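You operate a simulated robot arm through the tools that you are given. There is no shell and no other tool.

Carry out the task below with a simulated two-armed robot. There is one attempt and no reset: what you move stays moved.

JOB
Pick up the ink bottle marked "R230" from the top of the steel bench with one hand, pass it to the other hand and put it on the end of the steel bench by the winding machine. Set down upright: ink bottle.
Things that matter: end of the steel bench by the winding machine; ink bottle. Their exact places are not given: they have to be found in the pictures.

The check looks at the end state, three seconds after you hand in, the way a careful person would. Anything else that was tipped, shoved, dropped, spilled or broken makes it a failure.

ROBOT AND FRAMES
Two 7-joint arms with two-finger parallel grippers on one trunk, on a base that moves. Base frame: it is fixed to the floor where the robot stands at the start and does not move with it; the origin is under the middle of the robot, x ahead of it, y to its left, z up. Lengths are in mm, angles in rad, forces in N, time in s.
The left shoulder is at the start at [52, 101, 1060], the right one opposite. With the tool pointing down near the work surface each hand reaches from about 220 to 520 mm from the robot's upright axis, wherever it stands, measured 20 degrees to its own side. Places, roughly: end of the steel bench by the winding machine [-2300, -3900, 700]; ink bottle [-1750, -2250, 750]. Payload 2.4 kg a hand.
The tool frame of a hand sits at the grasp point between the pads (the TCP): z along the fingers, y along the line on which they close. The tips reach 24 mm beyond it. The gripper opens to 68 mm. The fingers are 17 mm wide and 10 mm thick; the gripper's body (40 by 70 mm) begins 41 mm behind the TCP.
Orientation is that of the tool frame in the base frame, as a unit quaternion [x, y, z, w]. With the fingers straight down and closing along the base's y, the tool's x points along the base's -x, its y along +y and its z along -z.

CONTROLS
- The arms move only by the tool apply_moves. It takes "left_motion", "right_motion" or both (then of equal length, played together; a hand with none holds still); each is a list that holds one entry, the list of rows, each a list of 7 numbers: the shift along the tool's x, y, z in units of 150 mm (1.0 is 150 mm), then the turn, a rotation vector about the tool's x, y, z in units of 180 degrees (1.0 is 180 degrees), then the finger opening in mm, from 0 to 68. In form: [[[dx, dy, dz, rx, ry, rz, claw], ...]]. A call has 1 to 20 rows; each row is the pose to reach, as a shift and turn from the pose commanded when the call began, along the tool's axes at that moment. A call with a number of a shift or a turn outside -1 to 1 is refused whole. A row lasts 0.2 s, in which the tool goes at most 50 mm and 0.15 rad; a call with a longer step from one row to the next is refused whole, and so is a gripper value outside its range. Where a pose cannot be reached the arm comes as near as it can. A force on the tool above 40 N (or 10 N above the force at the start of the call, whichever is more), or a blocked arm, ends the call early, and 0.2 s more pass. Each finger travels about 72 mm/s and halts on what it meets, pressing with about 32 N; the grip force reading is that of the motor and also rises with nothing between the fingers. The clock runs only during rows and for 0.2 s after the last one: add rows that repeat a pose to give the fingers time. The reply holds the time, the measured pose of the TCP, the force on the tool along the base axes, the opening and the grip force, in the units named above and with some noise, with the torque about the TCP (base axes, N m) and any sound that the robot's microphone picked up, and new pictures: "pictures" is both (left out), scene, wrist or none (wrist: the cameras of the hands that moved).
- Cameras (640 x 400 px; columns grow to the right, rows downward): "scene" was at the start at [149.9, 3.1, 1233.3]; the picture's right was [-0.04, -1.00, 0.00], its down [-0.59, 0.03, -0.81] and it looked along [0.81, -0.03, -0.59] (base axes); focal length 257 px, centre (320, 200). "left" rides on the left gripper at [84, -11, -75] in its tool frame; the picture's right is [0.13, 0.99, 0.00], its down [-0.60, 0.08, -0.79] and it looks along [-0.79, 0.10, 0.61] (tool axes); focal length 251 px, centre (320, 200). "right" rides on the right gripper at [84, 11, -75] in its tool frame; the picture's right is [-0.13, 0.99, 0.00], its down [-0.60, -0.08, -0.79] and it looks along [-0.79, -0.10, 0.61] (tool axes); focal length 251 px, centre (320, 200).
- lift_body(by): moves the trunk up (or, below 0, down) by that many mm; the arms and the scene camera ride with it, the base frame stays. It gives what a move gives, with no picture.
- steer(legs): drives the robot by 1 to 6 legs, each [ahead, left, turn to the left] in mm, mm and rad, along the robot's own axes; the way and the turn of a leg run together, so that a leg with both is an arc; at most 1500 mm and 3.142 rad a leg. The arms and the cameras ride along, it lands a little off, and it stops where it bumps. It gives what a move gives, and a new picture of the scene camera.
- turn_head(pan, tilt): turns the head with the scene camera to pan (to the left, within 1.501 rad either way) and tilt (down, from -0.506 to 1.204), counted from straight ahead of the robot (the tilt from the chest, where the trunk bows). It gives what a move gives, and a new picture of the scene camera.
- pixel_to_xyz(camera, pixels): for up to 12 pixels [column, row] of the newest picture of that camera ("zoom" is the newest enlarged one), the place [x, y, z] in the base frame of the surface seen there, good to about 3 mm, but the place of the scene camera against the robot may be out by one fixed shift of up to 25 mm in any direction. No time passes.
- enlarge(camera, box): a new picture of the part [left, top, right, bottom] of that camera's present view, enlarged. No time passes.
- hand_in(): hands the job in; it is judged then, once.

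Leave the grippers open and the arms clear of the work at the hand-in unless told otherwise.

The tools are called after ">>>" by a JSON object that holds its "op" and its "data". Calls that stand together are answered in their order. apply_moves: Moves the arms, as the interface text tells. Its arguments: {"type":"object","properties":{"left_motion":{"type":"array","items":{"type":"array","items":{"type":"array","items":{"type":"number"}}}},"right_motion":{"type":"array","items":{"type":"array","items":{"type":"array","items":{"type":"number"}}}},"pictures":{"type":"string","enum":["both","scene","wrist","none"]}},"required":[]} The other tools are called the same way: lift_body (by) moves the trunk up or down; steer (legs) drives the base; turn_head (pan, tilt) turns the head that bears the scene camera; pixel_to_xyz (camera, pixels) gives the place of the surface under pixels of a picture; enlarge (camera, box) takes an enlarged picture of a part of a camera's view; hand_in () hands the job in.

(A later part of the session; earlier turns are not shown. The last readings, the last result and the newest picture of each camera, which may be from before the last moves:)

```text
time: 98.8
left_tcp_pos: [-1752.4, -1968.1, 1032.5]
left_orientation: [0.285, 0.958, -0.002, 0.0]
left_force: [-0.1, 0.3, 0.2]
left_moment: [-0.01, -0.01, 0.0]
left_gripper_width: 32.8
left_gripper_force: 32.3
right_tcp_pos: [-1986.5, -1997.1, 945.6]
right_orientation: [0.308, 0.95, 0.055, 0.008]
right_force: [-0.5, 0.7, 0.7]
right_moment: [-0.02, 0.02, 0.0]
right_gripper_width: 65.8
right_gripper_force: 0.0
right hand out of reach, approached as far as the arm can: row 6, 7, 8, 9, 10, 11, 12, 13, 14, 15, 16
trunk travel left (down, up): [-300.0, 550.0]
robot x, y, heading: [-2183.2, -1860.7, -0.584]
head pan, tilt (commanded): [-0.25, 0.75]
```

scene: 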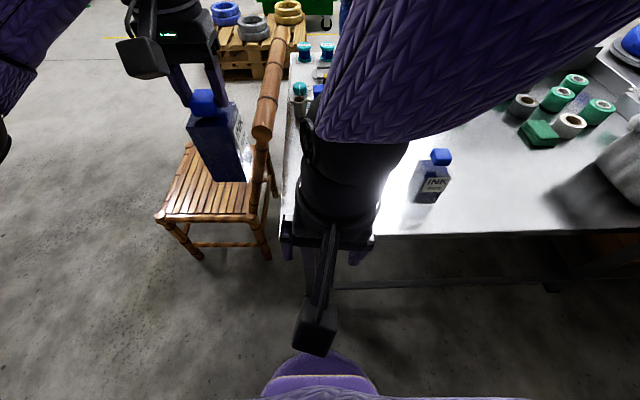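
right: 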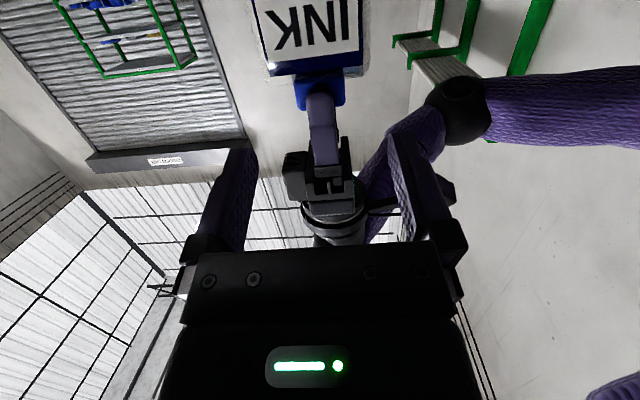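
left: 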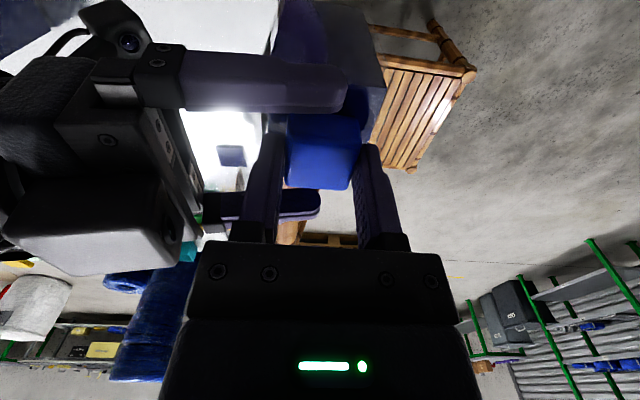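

The right hand is folded but sits near the centre. I'll shift it right and a bit forward to its start-like parking spot.

>>> {"op": "apply_moves", "data": {"right_motion": [[[-0.05, -0.16, 0, 0, 0, 0, 66], [-0.1, -0.33, 0, 0, 0, 0, 66], [-0.16, -0.5, 0, 0, 0, 0, 66], [-0.22, -0.66, 0, 0, 0, 0, 66], [-0.28, -0.83, 0, 0, 0, 0, 66], [-0.33, -1.0, 0, 0, 0, 0, 66], [-0.33, -1.0, 0, 0, 0, 0, 66]]], "pictures": "scene"}}

```text
time: 100.3
left_tcp_pos: [-1753.9, -1968.3, 1032.1]
left_orientation: [0.286, 0.958, -0.002, 0.0]
left_force: [0.2, -0.7, -0.6]
left_moment: [0.02, 0.0, -0.03]
left_gripper_width: 33.2
left_gripper_force: 31.7
right_tcp_pos: [-2037.0, -2006.8, 923.4]
right_orientation: [0.296, 0.955, 0.028, 0.002]
right_force: [0.4, 0.5, 0.0]
right_moment: [0.0, -0.02, 0.02]
right_gripper_width: 65.9
right_gripper_force: 0.1
right hand out of reach, approached as far as the arm can: row 1, 2, 3, 4, 5, 6, 7
trunk travel left (down, up): [-300.0, 550.0]
robot x, y, heading: [-2190.1, -1856.0, -0.579]
head pan, tilt (commanded): [-0.25, 0.75]
```

scene: 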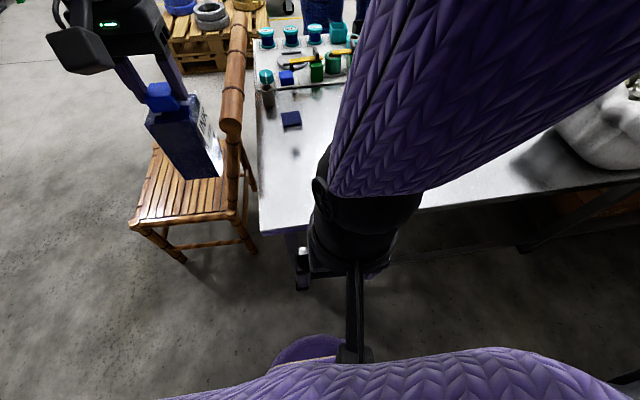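

The arm is at its inner fold limit. I'll move the hand forward first, then right.

>>> {"op": "apply_moves", "data": {"right_motion": [[[-0.2, 0, -0.05, 0, 0, 0, 66], [-0.4, -0.05, -0.1, 0, 0, 0, 66], [-0.6, -0.15, -0.15, 0, 0, 0, 66], [-0.75, -0.3, -0.2, 0, 0, 0, 66], [-0.75, -0.5, -0.2, 0, 0, 0, 66], [-0.7, -0.7, -0.2, 0, 0, 0, 66], [-0.65, -0.85, -0.2, 0, 0, 0, 66], [-0.65, -0.85, -0.2, 0, 0, 0, 66]]], "pictures": "scene"}}

```text
time: 102.2
left_tcp_pos: [-1754.7, -1967.9, 1033.1]
left_orientation: [0.286, 0.958, -0.004, 0.0]
left_force: [-0.4, -0.1, -0.2]
left_moment: [-0.01, 0.01, -0.02]
left_gripper_width: 33.1
left_gripper_force: 31.7
right_tcp_pos: [-2037.7, -2006.7, 920.1]
right_orientation: [0.292, 0.956, 0.018, 0.0]
right_force: [1.1, 0.9, 0.8]
right_moment: [0.02, -0.01, 0.0]
right_gripper_width: 66.0
right_gripper_force: 0.1
right hand out of reach, approached as far as the arm can: row 1, 2, 3, 4, 5, 6, 7, 8
trunk travel left (down, up): [-300.0, 550.0]
robot x, y, heading: [-2185.9, -1864.6, -0.581]
head pan, tilt (commanded): [-0.25, 0.75]
```

scene: 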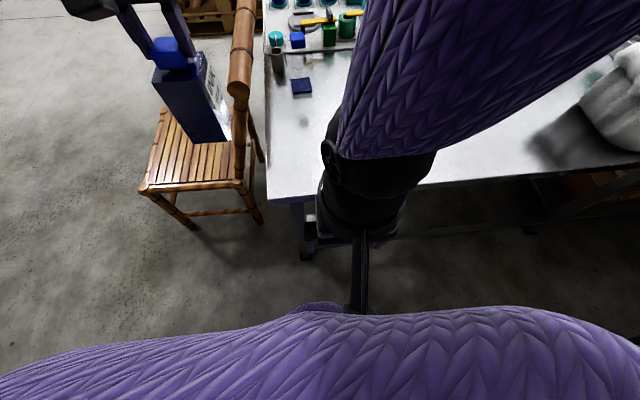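

The right arm seems stuck in a bad elbow fold and barely moves. I'll try reversing the last rotation while moving forward and up, back toward its earlier good configuration.

>>> {"op": "apply_moves", "data": {"right_motion": [[[-0.093, 0.04, -0.045, -0.0218, -0.0219, -0.0274, 66], [-0.186, 0.08, -0.089, -0.0436, -0.0438, -0.0548, 66], [-0.279, 0.12, -0.134, -0.0654, -0.0657, -0.0822, 66], [-0.372, 0.16, -0.179, -0.0872, -0.0876, -0.1096, 66], [-0.465, 0.2, -0.224, -0.109, -0.1095, -0.137, 66], [-0.558, 0.24, -0.268, -0.1308, -0.1314, -0.1644, 66], [-0.651, 0.28, -0.313, -0.1526, -0.1533, -0.1918, 66], [-0.744, 0.32, -0.358, -0.1744, -0.1752, -0.2192, 66], [-0.837, 0.36, -0.402, -0.1962, -0.1971, -0.2466, 66], [-0.93, 0.4, -0.447, -0.218, -0.219, -0.274, 66], [-0.93, 0.4, -0.447, -0.218, -0.219, -0.274, 66]]], "pictures": "scene"}}

```text
time: 104.5
left_tcp_pos: [-1753.3, -1968.8, 1033.3]
left_orientation: [0.287, 0.958, -0.003, 0.0]
left_force: [1.3, -0.4, -0.1]
left_moment: [-0.01, -0.01, 0.01]
left_gripper_width: 32.7
left_gripper_force: 32.5
right_tcp_pos: [-1885.4, -2039.8, 981.3]
right_orientation: [-0.156, 0.878, 0.213, 0.399]
right_force: [-0.4, -0.3, -0.2]
right_moment: [-0.01, 0.01, 0.01]
right_gripper_width: 66.2
right_gripper_force: 0.1
right hand out of reach, approached as far as the arm can: row 1, 2, 3, 4, 5, 6
trunk travel left (down, up): [-300.0, 550.0]
robot x, y, heading: [-2188.4, -1858.1, -0.579]
head pan, tilt (commanded): [-0.25, 0.75]
```

scene: 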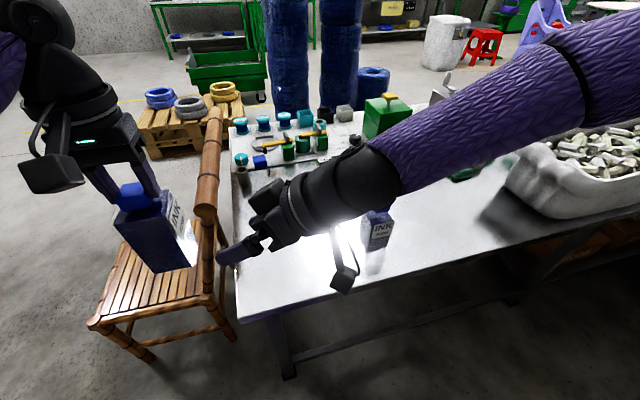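

The arm is back in a good configuration. I'll take it the long way: swing it to the right with a forward-pitched hand (like the pick pose), then point it down.

>>> {"op": "apply_moves", "data": {"right_motion": [[[0.013, -0.095, -0.083, 0.0319, -0.0081, 0.0126, 66], [0.026, -0.19, -0.166, 0.0638, -0.0161, 0.0252, 66], [0.038, -0.286, -0.249, 0.0957, -0.0242, 0.0378, 66], [0.051, -0.381, -0.332, 0.1276, -0.0322, 0.0504, 66], [0.064, -0.476, -0.415, 0.1596, -0.0403, 0.063, 66], [0.077, -0.571, -0.498, 0.1915, -0.0483, 0.0756, 66], [0.09, -0.666, -0.581, 0.2234, -0.0564, 0.0882, 66], [0.102, -0.762, -0.664, 0.2553, -0.0644, 0.1008, 66], [0.115, -0.857, -0.747, 0.2872, -0.0725, 0.1134, 66], [0.128, -0.952, -0.83, 0.3191, -0.0805, 0.126, 66], [0.128, -0.952, -0.83, 0.3191, -0.0805, 0.126, 66]]], "pictures": "scene"}}

```text
time: 107.0
left_tcp_pos: [-1753.1, -1967.7, 1033.0]
left_orientation: [0.285, 0.958, -0.002, 0.0]
left_force: [-0.4, 0.3, 0.1]
left_moment: [0.01, -0.01, 0.03]
left_gripper_width: 33.0
left_gripper_force: 31.9
right_tcp_pos: [-1914.0, -2225.9, 1003.8]
right_orientation: [0.247, 0.831, -0.143, 0.478]
right_force: [0.3, 0.0, 0.1]
right_moment: [-0.02, 0.03, -0.02]
right_gripper_width: 66.2
right_gripper_force: 0.0
trunk travel left (down, up): [-300.0, 550.0]
robot x, y, heading: [-2185.5, -1856.2, -0.579]
head pan, tilt (commanded): [-0.25, 0.75]
```

scene: 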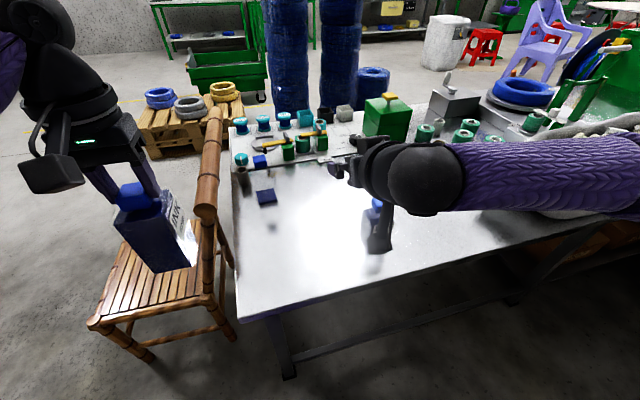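

Good. Now pitch the right hand down to vertical while drawing it back about 110 mm.

>>> {"op": "apply_moves", "data": {"right_motion": [[[0.06, 0, -0.071, 0, 0.0417, 0, 66], [0.12, 0, -0.142, 0, 0.0833, 0, 66], [0.181, 0, -0.213, 0, 0.125, 0, 66], [0.241, 0, -0.284, 0, 0.1667, 0, 66], [0.301, 0, -0.355, 0, 0.2083, 0, 66], [0.362, 0, -0.426, 0, 0.25, 0, 66], [0.422, 0, -0.497, 0, 0.2917, 0, 66], [0.482, 0, -0.568, 0, 0.3333, 0, 66], [0.482, 0, -0.568, 0, 0.3333, 0, 66]]], "pictures": "scene"}}

```text
time: 109.0
left_tcp_pos: [-1753.7, -1967.4, 1033.5]
left_orientation: [0.285, 0.958, -0.002, 0.001]
left_force: [0.3, 0.3, 0.6]
left_moment: [0.03, -0.02, 0.03]
left_gripper_width: 32.9
left_gripper_force: 31.6
right_tcp_pos: [-2005.3, -2166.1, 984.3]
right_orientation: [0.286, 0.958, 0.001, -0.002]
right_force: [-0.1, 0.8, 0.6]
right_moment: [0.02, 0.01, 0.02]
right_gripper_width: 66.1
right_gripper_force: 0.0
trunk travel left (down, up): [-300.0, 550.0]
robot x, y, heading: [-2185.5, -1863.6, -0.578]
head pan, tilt (commanded): [-0.25, 0.75]
```

scene: 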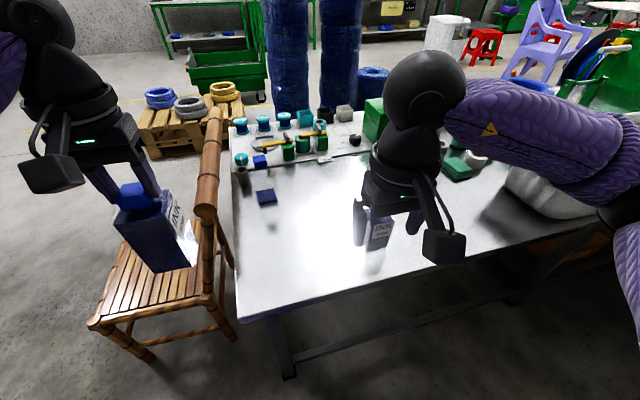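

Both arms are tidy. I'll draw the left hand with the bottle back about 80 mm, then look left to plan the drive around the chair to the aisle side.

>>> {"op": "apply_moves", "data": {"left_motion": [[[0.13, 0, 0, 0, 0, 0, 5], [0.27, 0, 0, 0, 0, 0, 5], [0.4, 0, 0, 0, 0, 0, 5], [0.53, 0, 0, 0, 0, 0, 5], [0.53, 0, 0, 0, 0, 0, 5]]], "pictures": "wrist"}}

>>> {"op": "turn_head", "data": {"pan": 0.9, "tilt": 0.45}}

```text
time: 110.2
left_tcp_pos: [-1821.3, -1922.4, 1034.5]
left_orientation: [0.284, 0.959, -0.003, 0.0]
left_force: [-0.4, -0.1, -0.4]
left_moment: [0.0, 0.0, -0.02]
left_gripper_width: 32.9
left_gripper_force: 32.0
right_tcp_pos: [-2005.6, -2165.0, 984.5]
right_orientation: [0.286, 0.958, 0.0, -0.001]
right_force: [-0.4, 0.9, -1.0]
right_moment: [0.01, 0.0, -0.02]
right_gripper_width: 66.1
right_gripper_force: 0.0
trunk travel left (down, up): [-300.0, 550.0]
robot x, y, heading: [-2184.8, -1860.0, -0.58]
head pan, tilt (commanded): [-0.25, 0.75]
```

left: 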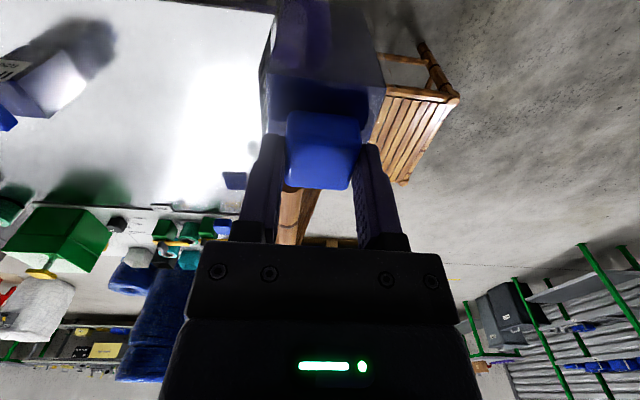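

```text
time: 111.5
left_tcp_pos: [-1820.6, -1925.0, 1033.3]
left_orientation: [0.286, 0.958, -0.003, 0.0]
left_force: [-0.5, -1.1, -0.6]
left_moment: [0.0, 0.01, 0.0]
left_gripper_width: 33.1
left_gripper_force: 31.9
right_tcp_pos: [-2004.8, -2166.0, 983.6]
right_orientation: [0.286, 0.958, -0.001, -0.001]
right_force: [0.0, -0.2, 0.4]
right_moment: [0.02, 0.02, -0.03]
right_gripper_width: 65.7
right_gripper_force: 0.1
trunk travel left (down, up): [-300.0, 550.0]
robot x, y, heading: [-2187.1, -1858.3, -0.581]
head pan, tilt (commanded): [0.901, 0.45]
```

scene: 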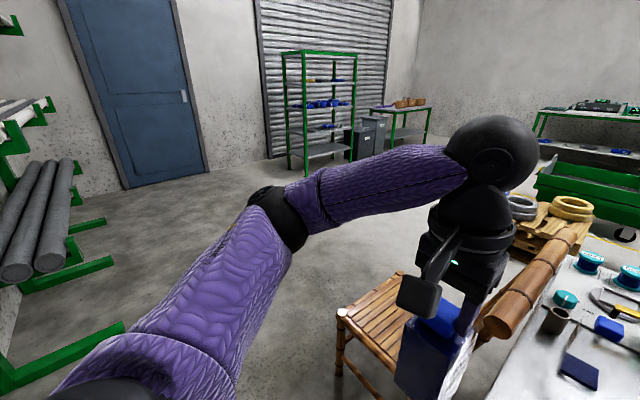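

I'll measure the rack's feet and the chair to choose a clear path.

>>> {"op": "pixel_to_xyz", "data": {"camera": "scene", "pixels": [[122, 328], [112, 263], [105, 222], [75, 172], [345, 375], [340, 312], [400, 275], [510, 240], [570, 205], [230, 200], [590, 240], [300, 330]]}}

```text
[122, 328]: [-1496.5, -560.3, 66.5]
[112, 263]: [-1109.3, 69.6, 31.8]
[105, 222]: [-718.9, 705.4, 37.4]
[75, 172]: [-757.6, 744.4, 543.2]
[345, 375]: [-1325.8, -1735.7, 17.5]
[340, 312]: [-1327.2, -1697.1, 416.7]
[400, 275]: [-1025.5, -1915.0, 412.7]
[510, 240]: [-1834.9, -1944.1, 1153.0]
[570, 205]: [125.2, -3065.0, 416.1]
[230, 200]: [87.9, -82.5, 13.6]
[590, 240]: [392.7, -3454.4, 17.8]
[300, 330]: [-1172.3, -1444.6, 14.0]
```

The path is clear: strafe left about 1190 mm past the chair, then go ahead toward the aisle. I'll do the strafe in two legs and look ahead.

>>> {"op": "steer", "data": {"legs": [[0, 600, 0], [0, 590, 0]]}}

>>> {"op": "turn_head", "data": {"pan": -0.3, "tilt": 0.45}}

```text
time: 117.6
left_tcp_pos: [-1184.9, -959.9, 1033.1]
left_orientation: [0.289, 0.957, -0.002, 0.0]
left_force: [0.2, 0.8, -1.1]
left_moment: [-0.04, -0.04, 0.01]
left_gripper_width: 33.0
left_gripper_force: 32.2
right_tcp_pos: [-1371.5, -1202.1, 983.4]
right_orientation: [0.288, 0.958, 0.0, -0.001]
right_force: [0.1, -0.6, 0.8]
right_moment: [-0.04, 0.01, 0.03]
right_gripper_width: 65.7
right_gripper_force: 0.2
trunk travel left (down, up): [-300.0, 550.0]
robot x, y, heading: [-1551.0, -897.5, -0.588]
head pan, tilt (commanded): [0.901, 0.45]
stopped in leg 2: the robot was blocked; the commanded pose is now the measured one
```

scene: 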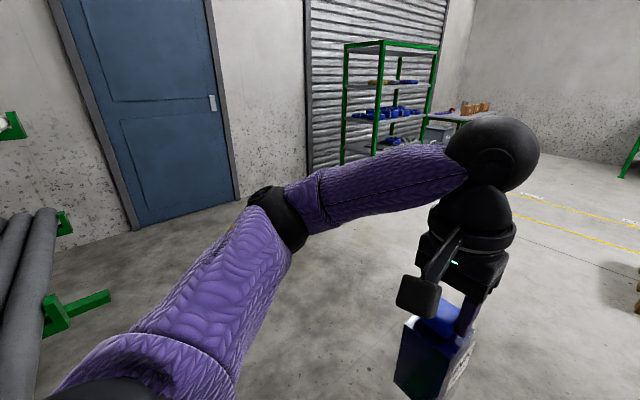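

```text
time: 119.0
left_tcp_pos: [-1185.8, -961.4, 1032.9]
left_orientation: [0.288, 0.958, -0.003, 0.001]
left_force: [-0.4, 0.2, 0.8]
left_moment: [0.02, -0.02, -0.02]
left_gripper_width: 33.0
left_gripper_force: 32.2
right_tcp_pos: [-1371.3, -1202.9, 983.2]
right_orientation: [0.289, 0.957, -0.001, -0.001]
right_force: [-0.3, 0.3, -0.1]
right_moment: [0.0, 0.01, -0.05]
right_gripper_width: 65.9
right_gripper_force: 0.0
trunk travel left (down, up): [-300.0, 550.0]
robot x, y, heading: [-1549.2, -893.7, -0.584]
head pan, tilt (commanded): [-0.3, 0.45]
```

scene: 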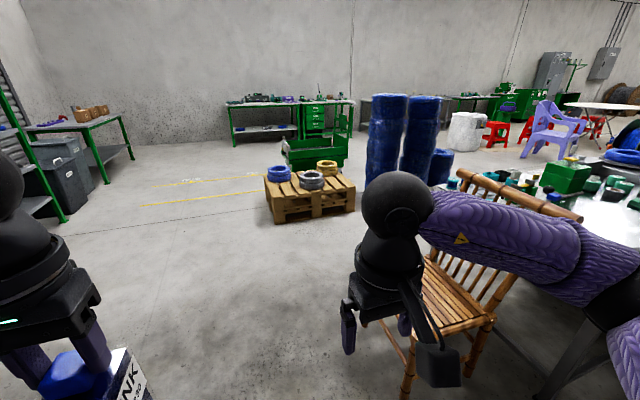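

The base bumped lightly (most likely the rack's foot) and stopped; nothing appears disturbed. Now I'll measure the pallet, stacks and chair ahead to route into the aisle.

>>> {"op": "pixel_to_xyz", "data": {"camera": "scene", "pixels": [[277, 222], [312, 218], [354, 212], [268, 200], [375, 188], [430, 185], [450, 178], [405, 390], [440, 345], [300, 300], [320, 260], [480, 150]]}}

>>> {"op": "enlarge", "data": {"camera": "scene", "box": [250, 60, 640, 300]}}

```text
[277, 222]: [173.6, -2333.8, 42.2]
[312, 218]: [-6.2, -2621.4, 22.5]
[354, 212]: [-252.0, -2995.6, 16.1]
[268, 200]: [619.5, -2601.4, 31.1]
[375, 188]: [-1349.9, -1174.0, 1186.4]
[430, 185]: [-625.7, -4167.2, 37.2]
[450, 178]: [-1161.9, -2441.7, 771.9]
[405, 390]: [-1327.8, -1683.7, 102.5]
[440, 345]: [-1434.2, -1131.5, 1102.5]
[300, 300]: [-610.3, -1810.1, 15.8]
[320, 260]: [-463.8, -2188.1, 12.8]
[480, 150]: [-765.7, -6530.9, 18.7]
```

```text
1.64 times, centred on (445, 180) of scene
```

zoom: 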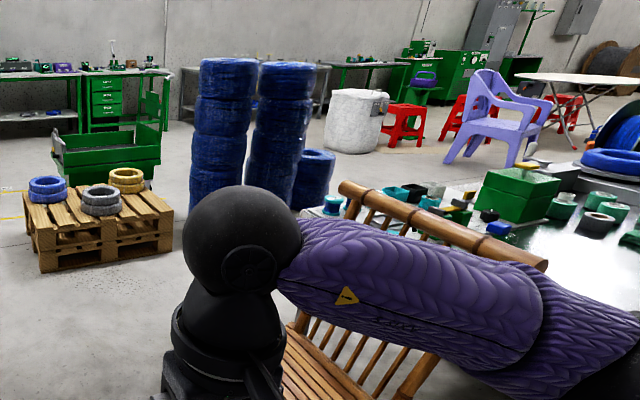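

The aisle between the bench (edge at -800 lateral) and the pallet (-1850) is about 1 m wide. I'll drive ahead about 1620 mm past the chair, then turn around to face the bench from the aisle side.

>>> {"op": "steer", "data": {"legs": [[820, 0, 0.0], [800, 0, 0.0]]}}

>>> {"op": "turn_head", "data": {"pan": -1.3, "tilt": 0.4}}

```text
time: 127.2
left_tcp_pos: [151.2, -1837.0, 1032.7]
left_orientation: [0.284, 0.959, -0.002, 0.001]
left_force: [0.2, 0.0, 0.9]
left_moment: [0.0, -0.01, 0.0]
left_gripper_width: 32.9
left_gripper_force: 31.3
right_tcp_pos: [-32.9, -2076.7, 982.9]
right_orientation: [0.283, 0.959, 0.0, -0.001]
right_force: [0.4, -0.3, 0.8]
right_moment: [0.02, 0.0, 0.03]
right_gripper_width: 66.1
right_gripper_force: 0.1
trunk travel left (down, up): [-300.0, 550.0]
robot x, y, heading: [-214.3, -1773.0, -0.573]
head pan, tilt (commanded): [-0.3, 0.45]
```

scene: 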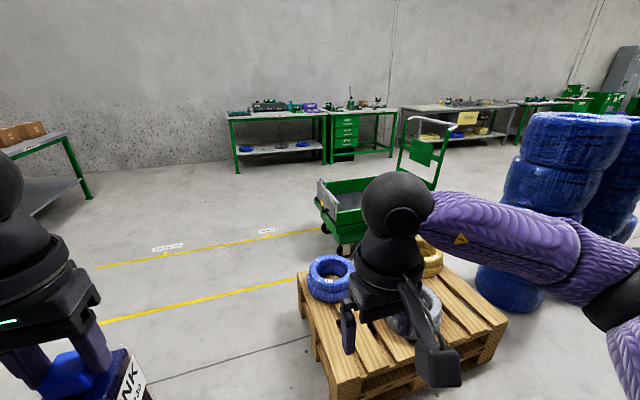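

```text
time: 128.4
left_tcp_pos: [151.2, -1836.1, 1032.7]
left_orientation: [0.284, 0.959, -0.003, 0.001]
left_force: [0.9, -0.3, 0.3]
left_moment: [0.0, 0.0, 0.01]
left_gripper_width: 33.1
left_gripper_force: 32.2
right_tcp_pos: [-33.6, -2078.3, 985.1]
right_orientation: [0.284, 0.959, -0.001, -0.001]
right_force: [-0.8, 0.2, 0.7]
right_moment: [-0.02, 0.01, 0.01]
right_gripper_width: 65.8
right_gripper_force: 0.0
trunk travel left (down, up): [-300.0, 550.0]
robot x, y, heading: [-211.8, -1773.7, -0.576]
head pan, tilt (commanded): [-1.3, 0.4]
```

scene: 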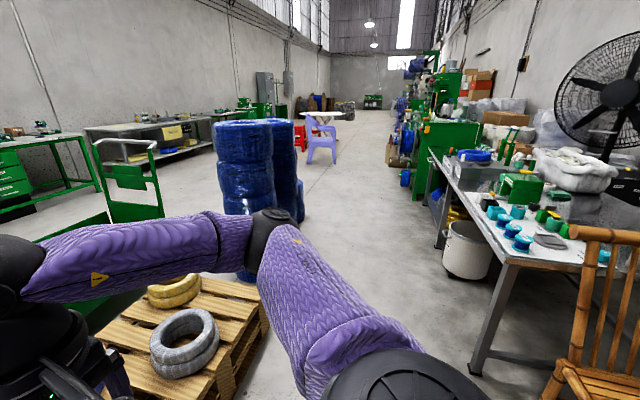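

Now I look along the aisle: bench at right, a bucket at (468,250) by its edge, and the green winding machine at the far end. I'll enlarge and measure.

>>> {"op": "enlarge", "data": {"camera": "scene", "box": [380, 90, 620, 290]}}

>>> {"op": "pixel_to_xyz", "data": {"camera": "scene", "pixels": [[435, 165], [440, 175], [510, 262], [468, 275], [448, 270], [440, 240], [430, 150], [405, 165], [425, 195], [300, 220], [475, 170], [500, 180]]}}

```text
2.00 times, centred on (500, 190) of scene
```

zoom: 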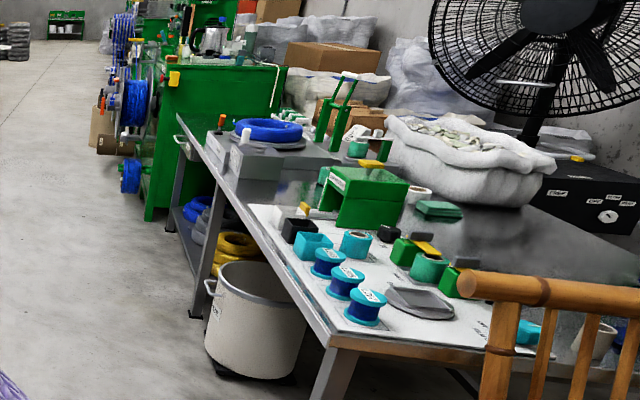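

```text
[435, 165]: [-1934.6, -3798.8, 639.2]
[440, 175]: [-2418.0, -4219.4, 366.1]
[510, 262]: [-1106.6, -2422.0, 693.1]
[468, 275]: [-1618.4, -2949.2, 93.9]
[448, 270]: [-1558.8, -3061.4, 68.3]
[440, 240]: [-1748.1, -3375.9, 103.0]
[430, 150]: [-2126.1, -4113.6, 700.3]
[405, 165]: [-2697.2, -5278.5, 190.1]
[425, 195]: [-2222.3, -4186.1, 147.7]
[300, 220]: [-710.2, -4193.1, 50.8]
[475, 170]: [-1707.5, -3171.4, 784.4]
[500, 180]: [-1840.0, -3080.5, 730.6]
```

The far end of the bench by the green winding machine is around along≈1900 mm. I'll turn around in place to face the bench from the aisle.

>>> {"op": "steer", "data": {"legs": [[0, 0, -1.57], [0, 0, -1.56]]}}

>>> {"op": "turn_head", "data": {"pan": 0.9, "tilt": 0.4}}

```text
time: 136.4
left_tcp_pos: [-582.0, -1723.4, 1033.9]
left_orientation: [0.964, -0.266, 0.0, -0.002]
left_force: [0.4, 0.0, -0.1]
left_moment: [0.01, -0.02, 0.0]
left_gripper_width: 33.0
left_gripper_force: 32.3
right_tcp_pos: [-408.3, -1474.9, 984.0]
right_orientation: [0.964, -0.266, 0.001, -0.001]
right_force: [-0.5, 0.1, 0.3]
right_moment: [0.05, 0.0, -0.01]
right_gripper_width: 65.8
right_gripper_force: 0.1
trunk travel left (down, up): [-300.0, 550.0]
robot x, y, heading: [-215.3, -1775.1, 2.604]
head pan, tilt (commanded): [-1.3, 0.4]
```

scene: 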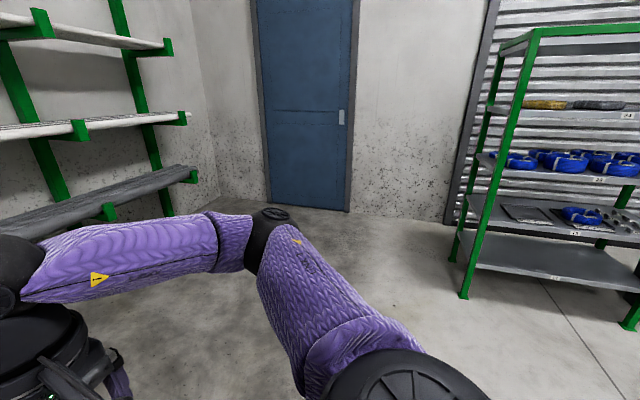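

```text
time: 138.5
left_tcp_pos: [-583.1, -1722.9, 1034.3]
left_orientation: [0.964, -0.267, 0.0, -0.003]
left_force: [0.0, -0.3, 1.3]
left_moment: [-0.01, 0.0, -0.03]
left_gripper_width: 33.2
left_gripper_force: 32.3
right_tcp_pos: [-407.4, -1473.1, 984.0]
right_orientation: [0.964, -0.266, 0.001, 0.0]
right_force: [0.0, -0.3, -0.5]
right_moment: [0.0, 0.0, 0.0]
right_gripper_width: 66.0
right_gripper_force: 0.0
trunk travel left (down, up): [-300.0, 550.0]
robot x, y, heading: [-215.2, -1774.1, 2.604]
head pan, tilt (commanded): [0.901, 0.4]
```

scene: 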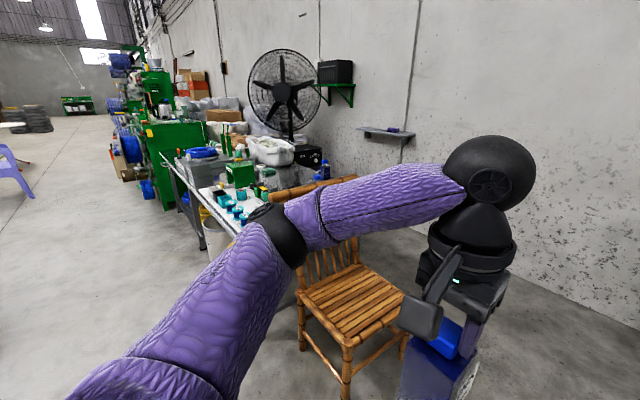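

I'll measure the reels at the aisle near the machine before strafing along the bench.

>>> {"op": "pixel_to_xyz", "data": {"camera": "scene", "pixels": [[128, 175], [146, 190], [118, 150], [163, 205], [205, 245], [175, 165], [168, 155], [110, 165], [140, 180], [215, 225], [100, 200], [20, 190]]}}

>>> {"op": "enlarge", "data": {"camera": "scene", "box": [80, 60, 300, 260]}}

```text
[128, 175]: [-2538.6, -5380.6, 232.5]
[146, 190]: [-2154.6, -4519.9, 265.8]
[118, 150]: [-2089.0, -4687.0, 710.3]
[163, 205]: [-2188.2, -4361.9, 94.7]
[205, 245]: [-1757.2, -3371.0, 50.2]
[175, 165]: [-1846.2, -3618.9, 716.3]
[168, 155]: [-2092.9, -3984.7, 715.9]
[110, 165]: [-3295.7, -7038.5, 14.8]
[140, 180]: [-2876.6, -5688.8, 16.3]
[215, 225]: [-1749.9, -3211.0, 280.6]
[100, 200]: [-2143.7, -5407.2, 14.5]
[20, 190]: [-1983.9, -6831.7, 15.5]
```

```text
2.00 times, centred on (190, 160) of scene
```

zoom: 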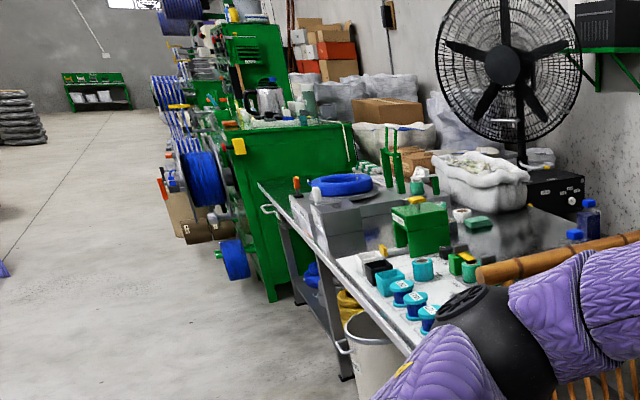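

The bench continues to about along 1850–1950, and the machine and reels start beyond 2200. I'll strafe left along the aisle about 2450 mm and then look at the end of the bench.

>>> {"op": "steer", "data": {"legs": [[0, 1250, -0.01], [0, 1200, -0.01]]}}

>>> {"op": "turn_head", "data": {"pan": 0.3, "tilt": 0.55}}

```text
time: 150.5
left_tcp_pos: [-1869.1, -3798.8, 1033.0]
left_orientation: [0.961, -0.278, -0.001, -0.002]
left_force: [-0.2, 0.4, -0.5]
left_moment: [0.0, 0.02, 0.01]
left_gripper_width: 33.1
left_gripper_force: 32.2
right_tcp_pos: [-1688.3, -3555.2, 983.9]
right_orientation: [0.961, -0.278, 0.001, -0.001]
right_force: [0.7, -0.3, -0.2]
right_moment: [-0.01, 0.02, 0.01]
right_gripper_width: 66.1
right_gripper_force: 0.0
trunk travel left (down, up): [-300.0, 550.0]
robot x, y, heading: [-1504.6, -3855.4, 2.58]
head pan, tilt (commanded): [0.901, 0.4]
```

scene: 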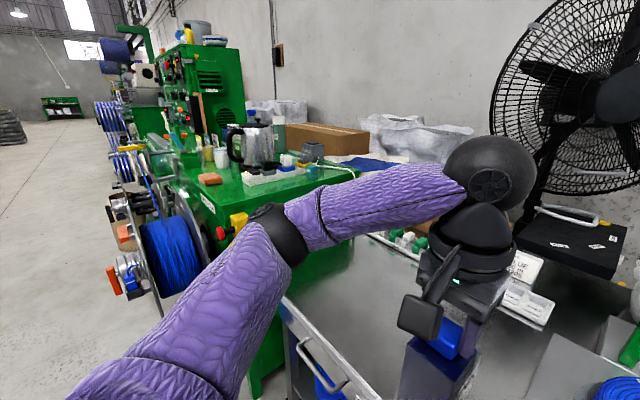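

```text
time: 151.5
left_tcp_pos: [-1868.4, -3799.5, 1034.6]
left_orientation: [0.96, -0.278, 0.0, -0.003]
left_force: [-0.5, -0.3, 0.3]
left_moment: [0.0, 0.0, -0.02]
left_gripper_width: 33.1
left_gripper_force: 32.1
right_tcp_pos: [-1687.8, -3554.4, 985.1]
right_orientation: [0.96, -0.278, 0.001, 0.0]
right_force: [-0.6, 0.7, -1.0]
right_moment: [0.02, 0.0, -0.01]
right_gripper_width: 65.9
right_gripper_force: 0.0
trunk travel left (down, up): [-300.0, 550.0]
robot x, y, heading: [-1502.2, -3858.6, 2.578]
head pan, tilt (commanded): [0.3, 0.55]
```

scene: 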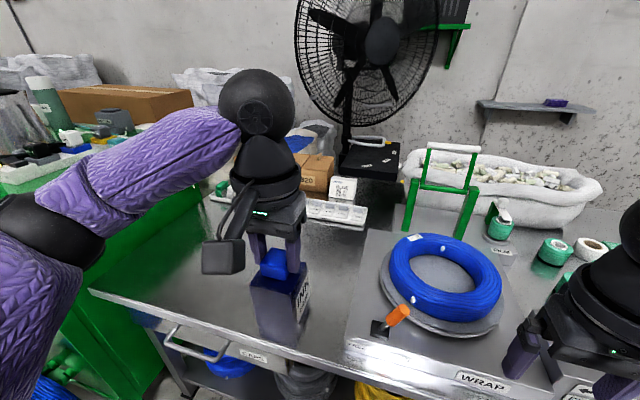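

Now I face the bench's far part: the empty steel area between the "WRAP" plate and the green machine on the left. I'll measure its edges and items.

>>> {"op": "pixel_to_xyz", "data": {"camera": "scene", "pixels": [[95, 290], [160, 317], [330, 358], [350, 330], [365, 235], [215, 200], [205, 205], [150, 255], [345, 222], [250, 345], [180, 270], [330, 290]]}}

>>> {"op": "enlarge", "data": {"camera": "scene", "box": [60, 140, 420, 400]}}

```text
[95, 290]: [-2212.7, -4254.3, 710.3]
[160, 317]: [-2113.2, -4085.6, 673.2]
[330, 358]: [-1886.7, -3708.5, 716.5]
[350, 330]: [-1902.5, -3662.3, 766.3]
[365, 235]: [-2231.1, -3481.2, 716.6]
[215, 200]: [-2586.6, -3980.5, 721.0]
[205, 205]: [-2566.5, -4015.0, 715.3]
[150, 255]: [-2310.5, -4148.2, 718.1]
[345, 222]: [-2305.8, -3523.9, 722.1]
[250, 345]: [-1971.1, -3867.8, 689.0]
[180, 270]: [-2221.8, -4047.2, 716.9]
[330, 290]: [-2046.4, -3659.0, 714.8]
```

```text
1.54 times, centred on (240, 270) of scene
```

zoom: 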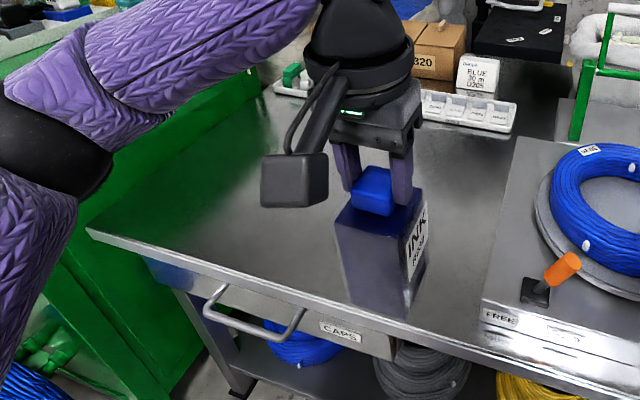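

The area is clear. I need clearances for the left elbow against the green machine's table, so I'll measure the elbow, machine surfaces and bottles.

>>> {"op": "pixel_to_xyz", "data": {"camera": "scene", "pixels": [[40, 230], [20, 300], [100, 180], [200, 130], [40, 100], [10, 180], [130, 150], [90, 155], [110, 320], [60, 185], [150, 95], [75, 135]]}}

>>> {"op": "turn_head", "data": {"pan": 0.8, "tilt": 0.5}}

```text
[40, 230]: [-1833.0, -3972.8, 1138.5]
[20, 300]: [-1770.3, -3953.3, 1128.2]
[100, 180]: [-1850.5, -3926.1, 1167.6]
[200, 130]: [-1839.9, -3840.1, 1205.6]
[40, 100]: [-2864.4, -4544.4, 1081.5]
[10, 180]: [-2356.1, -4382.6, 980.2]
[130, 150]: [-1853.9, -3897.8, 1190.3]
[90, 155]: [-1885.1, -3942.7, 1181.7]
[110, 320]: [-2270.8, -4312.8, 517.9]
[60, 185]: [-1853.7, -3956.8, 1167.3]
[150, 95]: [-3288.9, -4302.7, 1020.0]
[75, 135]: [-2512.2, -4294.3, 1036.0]
```

```text
time: 152.4
left_tcp_pos: [-1869.2, -3799.7, 1032.5]
left_orientation: [0.961, -0.278, -0.001, -0.003]
left_force: [0.4, -0.5, 0.0]
left_moment: [-0.01, 0.03, 0.01]
left_gripper_width: 32.9
left_gripper_force: 32.4
right_tcp_pos: [-1688.0, -3555.3, 984.5]
right_orientation: [0.961, -0.278, 0.001, 0.0]
right_force: [-0.1, -0.5, 0.1]
right_moment: [-0.01, 0.0, -0.02]
right_gripper_width: 65.9
right_gripper_force: 0.1
trunk travel left (down, up): [-300.0, 550.0]
robot x, y, heading: [-1499.6, -3859.5, 2.578]
head pan, tilt (commanded): [0.799, 0.499]
```

scene: 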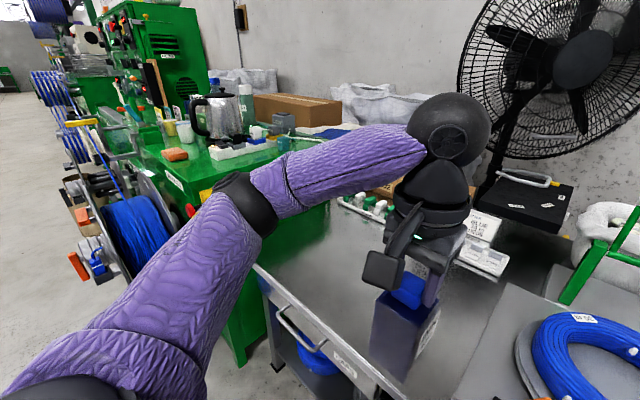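

I'll measure the machine's protruding parts (reel, handle, knobs) relative to where the arm will be.

>>> {"op": "pixel_to_xyz", "data": {"camera": "scene", "pixels": [[130, 225], [78, 268], [190, 210], [205, 192], [175, 155], [220, 115], [245, 300], [268, 270], [300, 330], [240, 150], [160, 180], [250, 95]]}}

>>> {"op": "enlarge", "data": {"camera": "scene", "box": [60, 60, 440, 330]}}

```text
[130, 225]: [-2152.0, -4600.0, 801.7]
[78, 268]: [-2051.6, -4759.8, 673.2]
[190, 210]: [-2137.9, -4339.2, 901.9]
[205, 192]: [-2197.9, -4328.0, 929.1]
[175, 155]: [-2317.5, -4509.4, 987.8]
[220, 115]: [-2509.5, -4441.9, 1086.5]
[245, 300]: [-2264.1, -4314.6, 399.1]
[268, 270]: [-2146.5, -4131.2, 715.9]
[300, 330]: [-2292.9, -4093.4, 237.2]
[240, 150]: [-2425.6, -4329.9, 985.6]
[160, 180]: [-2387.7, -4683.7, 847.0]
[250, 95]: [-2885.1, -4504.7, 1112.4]
```

```text
1.48 times, centred on (250, 195) of scene
```

zoom: 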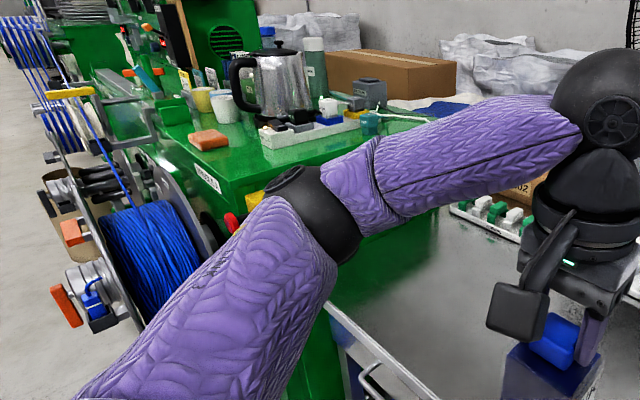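

There's a good margin: the machine's nearest parts are at along ≈2168, and the elbow will stay below 2125. I'll strafe left 370 mm, then turn right 0.55 rad so my left shoulder comes closer to the bench.

>>> {"op": "steer", "data": {"legs": [[0, 360, 0], [0, 0, -0.55]]}}

>>> {"op": "turn_head", "data": {"pan": 0.6, "tilt": 0.7}}

```text
time: 156.2
left_tcp_pos: [-1973.3, -3919.6, 1033.6]
left_orientation: [0.85, -0.526, 0.0, -0.003]
left_force: [0.8, 0.1, -0.5]
left_moment: [0.01, -0.01, 0.02]
left_gripper_width: 33.1
left_gripper_force: 32.1
right_tcp_pos: [-1692.7, -3803.6, 984.6]
right_orientation: [0.851, -0.525, 0.001, 0.0]
right_force: [-0.4, -0.8, -0.3]
right_moment: [0.01, -0.03, 0.01]
right_gripper_width: 65.9
right_gripper_force: 0.0
trunk travel left (down, up): [-300.0, 550.0]
robot x, y, heading: [-1692.1, -4158.5, 2.038]
head pan, tilt (commanded): [0.799, 0.499]
```

scene: 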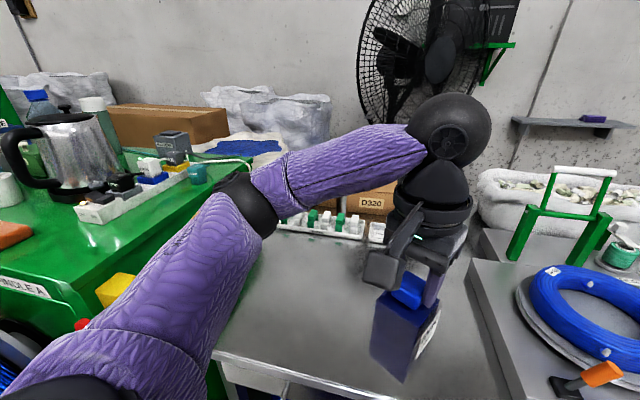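

```text
time: 157.0
left_tcp_pos: [-1974.4, -3918.6, 1035.1]
left_orientation: [0.851, -0.525, 0.001, -0.003]
left_force: [-0.7, -0.8, -1.1]
left_moment: [0.03, 0.01, 0.0]
left_gripper_width: 33.1
left_gripper_force: 31.7
right_tcp_pos: [-1693.1, -3801.5, 984.4]
right_orientation: [0.851, -0.526, 0.001, 0.0]
right_force: [0.1, -0.1, -1.3]
right_moment: [0.0, -0.02, 0.0]
right_gripper_width: 66.0
right_gripper_force: 0.1
trunk travel left (down, up): [-300.0, 550.0]
robot x, y, heading: [-1690.4, -4158.7, 2.035]
head pan, tilt (commanded): [0.6, 0.7]
```

scene: 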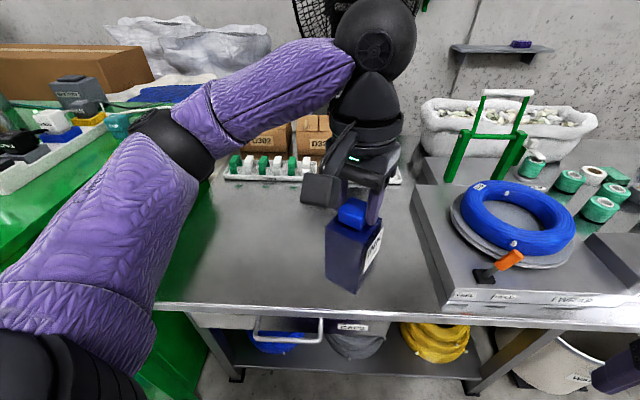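

Good view of the target area: clear steel between the machine (left), the tray at the back (row ~175) and the gray plate (right, col ~430). I'll measure its boundaries.

>>> {"op": "pixel_to_xyz", "data": {"camera": "scene", "pixels": [[160, 303], [300, 312], [430, 322], [230, 178], [330, 185], [410, 195], [445, 300], [215, 250], [250, 250], [320, 335], [300, 220], [280, 280]]}}

```text
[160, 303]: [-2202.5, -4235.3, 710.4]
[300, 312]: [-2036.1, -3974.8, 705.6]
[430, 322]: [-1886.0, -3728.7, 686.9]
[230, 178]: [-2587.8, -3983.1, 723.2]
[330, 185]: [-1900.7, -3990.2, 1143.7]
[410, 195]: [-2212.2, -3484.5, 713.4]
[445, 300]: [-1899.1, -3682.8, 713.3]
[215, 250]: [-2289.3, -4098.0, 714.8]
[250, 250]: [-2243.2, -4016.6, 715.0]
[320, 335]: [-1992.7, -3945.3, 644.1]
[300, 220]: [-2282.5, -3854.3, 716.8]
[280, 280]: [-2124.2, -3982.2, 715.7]
```

The target point (-2300,-3900) is about 264 mm inside the bench's front edge, and I'm 390 mm outside it. I'll edge 30 mm closer, keeping clear of the bench.

>>> {"op": "steer", "data": {"legs": [[26, 16, 0]]}}

```text
time: 157.8
left_tcp_pos: [-1999.8, -3903.1, 1034.0]
left_orientation: [0.851, -0.526, 0.002, -0.002]
left_force: [0.8, 0.1, 0.5]
left_moment: [-0.02, -0.01, 0.01]
left_gripper_width: 33.1
left_gripper_force: 31.9
right_tcp_pos: [-1718.3, -3787.0, 983.9]
right_orientation: [0.85, -0.526, 0.001, 0.0]
right_force: [0.7, 0.1, -0.7]
right_moment: [-0.02, -0.01, 0.02]
right_gripper_width: 65.9
right_gripper_force: 0.2
trunk travel left (down, up): [-300.0, 550.0]
robot x, y, heading: [-1717.0, -4140.5, 2.032]
head pan, tilt (commanded): [0.6, 0.7]
```

scene: 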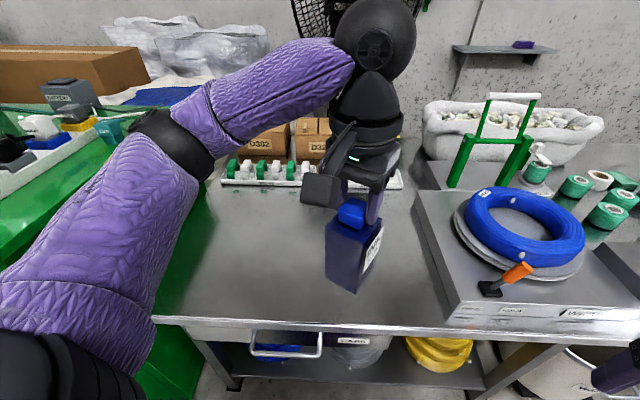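

Now I'll extend the left hand toward the target: first half (41 mm forward, 117 mm left) at the current height.

>>> {"op": "apply_moves", "data": {"left_motion": [[[-0.046, 0.13, 0, 0, 0, 0, 5], [-0.091, 0.26, 0, 0, 0, 0, 5], [-0.137, 0.39, 0, 0, 0, 0, 5], [-0.182, 0.52, 0, 0, 0, 0, 5], [-0.228, 0.65, 0, 0, 0, 0, 5], [-0.273, 0.78, 0, 0, 0, 0, 5], [-0.273, 0.78, 0, 0, 0, 0, 5]]], "pictures": "scene"}}

```text
time: 159.4
left_tcp_pos: [-2123.8, -3919.5, 1033.3]
left_orientation: [0.851, -0.525, 0.0, -0.003]
left_force: [-0.2, 0.4, -0.3]
left_moment: [0.0, -0.02, 0.0]
left_gripper_width: 32.8
left_gripper_force: 32.1
right_tcp_pos: [-1717.8, -3786.7, 985.2]
right_orientation: [0.851, -0.525, 0.001, 0.0]
right_force: [-0.8, -0.6, -0.5]
right_moment: [0.03, -0.01, 0.0]
right_gripper_width: 66.2
right_gripper_force: 0.1
trunk travel left (down, up): [-300.0, 550.0]
robot x, y, heading: [-1717.3, -4143.8, 2.037]
head pan, tilt (commanded): [0.6, 0.7]
```

scene: 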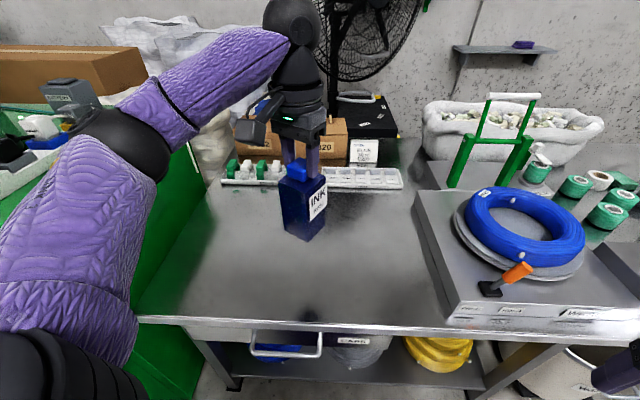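

I'll check the elbow's position relative to the machine-table items before going further.

>>> {"op": "pixel_to_xyz", "data": {"camera": "scene", "pixels": [[115, 140], [95, 130], [150, 165], [70, 95], [45, 120], [90, 110], [60, 145], [150, 215], [70, 250], [130, 60], [200, 100], [175, 150]]}}

```text
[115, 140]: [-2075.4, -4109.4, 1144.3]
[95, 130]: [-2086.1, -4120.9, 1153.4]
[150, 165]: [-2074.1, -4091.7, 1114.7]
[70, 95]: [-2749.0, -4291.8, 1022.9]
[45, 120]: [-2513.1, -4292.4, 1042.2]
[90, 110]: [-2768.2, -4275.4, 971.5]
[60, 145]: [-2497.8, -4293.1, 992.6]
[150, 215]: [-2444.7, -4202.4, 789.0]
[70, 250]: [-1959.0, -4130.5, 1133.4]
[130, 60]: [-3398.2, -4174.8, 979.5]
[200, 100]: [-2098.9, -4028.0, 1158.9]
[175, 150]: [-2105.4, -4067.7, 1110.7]
```

The elbow is over 200 mm from the machine. I'll continue with the second half of the reach.

>>> {"op": "apply_moves", "data": {"left_motion": [[[-0.046, 0.128, 0, 0, 0, 0, 5], [-0.093, 0.257, 0, 0, 0, 0, 5], [-0.14, 0.385, 0, 0, 0, 0, 5], [-0.186, 0.513, 0, 0, 0, 0, 5], [-0.233, 0.642, 0, 0, 0, 0, 5], [-0.279, 0.77, 0, 0, 0, 0, 5], [-0.279, 0.77, 0, 0, 0, 0, 5]]], "pictures": "both"}}

```text
time: 160.6
left_tcp_pos: [-2219.8, -3928.7, 1033.1]
left_orientation: [0.854, -0.52, -0.003, -0.006]
left_force: [-3.9, 6.6, -7.2]
left_moment: [0.21, 0.05, -0.09]
left_gripper_width: 33.0
left_gripper_force: 32.2
right_tcp_pos: [-1718.4, -3787.2, 983.5]
right_orientation: [0.851, -0.526, 0.002, 0.001]
right_force: [-0.1, 0.1, 0.1]
right_moment: [0.0, 0.06, 0.02]
right_gripper_width: 66.0
right_gripper_force: 0.1
trunk travel left (down, up): [-300.0, 550.0]
robot x, y, heading: [-1716.6, -4142.5, 2.037]
head pan, tilt (commanded): [0.6, 0.7]
stopped in row 5 (left hand): the force on the tool passed its limit at 66 N (the readings are from after the stop); the commanded pose is now the measured one
```

scene: 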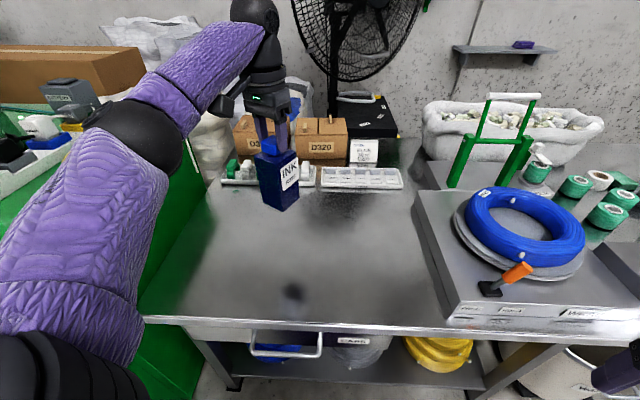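
left: 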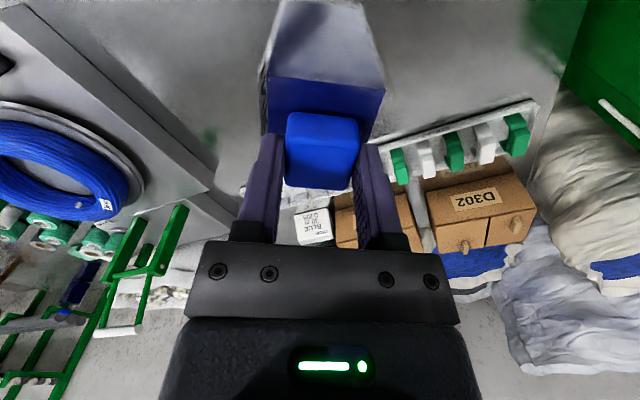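

The left camera boom touched its own forearm again as the arm stretched (66 N, then stopped); the bottle is still held firmly. I'll back off 12 mm and yaw the hand 25° so the boom swings away from the forearm.

>>> {"op": "apply_moves", "data": {"left_motion": [[[0.025, -0.07, 0, 0, 0, 0, 5], [0.025, -0.08, 0, 0, 0, -0.035, 5], [0.025, -0.08, 0, 0, 0, -0.07, 5], [0.025, -0.08, 0, 0, 0, -0.105, 5], [0.025, -0.08, 0, 0, 0, -0.14, 5], [0.025, -0.08, 0, 0, 0, -0.14, 5]]], "pictures": "both"}}

```text
time: 162.0
left_tcp_pos: [-2206.6, -3926.1, 1034.3]
left_orientation: [0.947, -0.32, -0.002, -0.006]
left_force: [0.3, 0.3, 0.4]
left_moment: [-0.01, 0.0, 0.01]
left_gripper_width: 33.1
left_gripper_force: 32.1
right_tcp_pos: [-1718.2, -3786.8, 984.5]
right_orientation: [0.851, -0.525, 0.001, 0.0]
right_force: [-0.4, -0.1, 0.4]
right_moment: [0.02, 0.02, 0.0]
right_gripper_width: 66.1
right_gripper_force: 0.0
trunk travel left (down, up): [-300.0, 550.0]
robot x, y, heading: [-1717.5, -4138.2, 2.038]
head pan, tilt (commanded): [0.6, 0.7]
```

scene: 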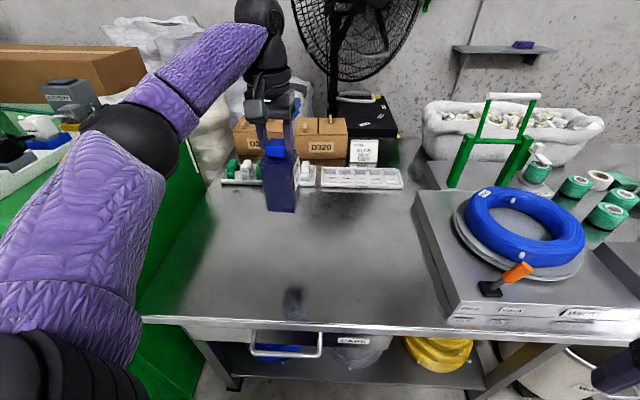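
left: 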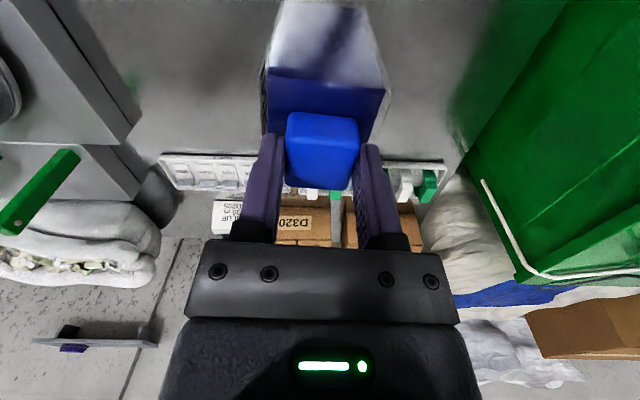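

Contact is gone and the hand faces the bench squarely. I'll lower the bottle 110 mm (its bottom to about z=768), then extend a little more.

>>> {"op": "apply_moves", "data": {"left_motion": [[[0, 0, 0.15, 0, 0, 0, 5], [0, 0, 0.3, 0, 0, 0, 5], [0, 0, 0.45, 0, 0, 0, 5], [0, 0, 0.6, 0, 0, 0, 5], [0, 0, 0.733, 0, 0, 0, 5], [0, 0, 0.733, 0, 0, 0, 5]]], "pictures": "scene"}}

```text
time: 163.4
left_tcp_pos: [-2206.7, -3925.5, 922.6]
left_orientation: [0.947, -0.321, -0.001, -0.005]
left_force: [0.1, 0.3, 1.3]
left_moment: [-0.01, 0.01, -0.02]
left_gripper_width: 33.2
left_gripper_force: 32.0
right_tcp_pos: [-1718.3, -3786.0, 984.3]
right_orientation: [0.851, -0.525, 0.001, 0.0]
right_force: [0.7, -1.0, 1.2]
right_moment: [0.0, 0.0, 0.01]
right_gripper_width: 66.0
right_gripper_force: 0.1
trunk travel left (down, up): [-300.0, 550.0]
robot x, y, heading: [-1718.0, -4140.4, 2.034]
head pan, tilt (commanded): [0.6, 0.7]
```

scene: 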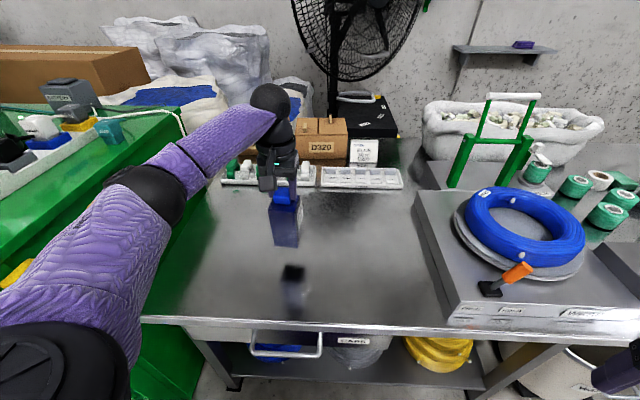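

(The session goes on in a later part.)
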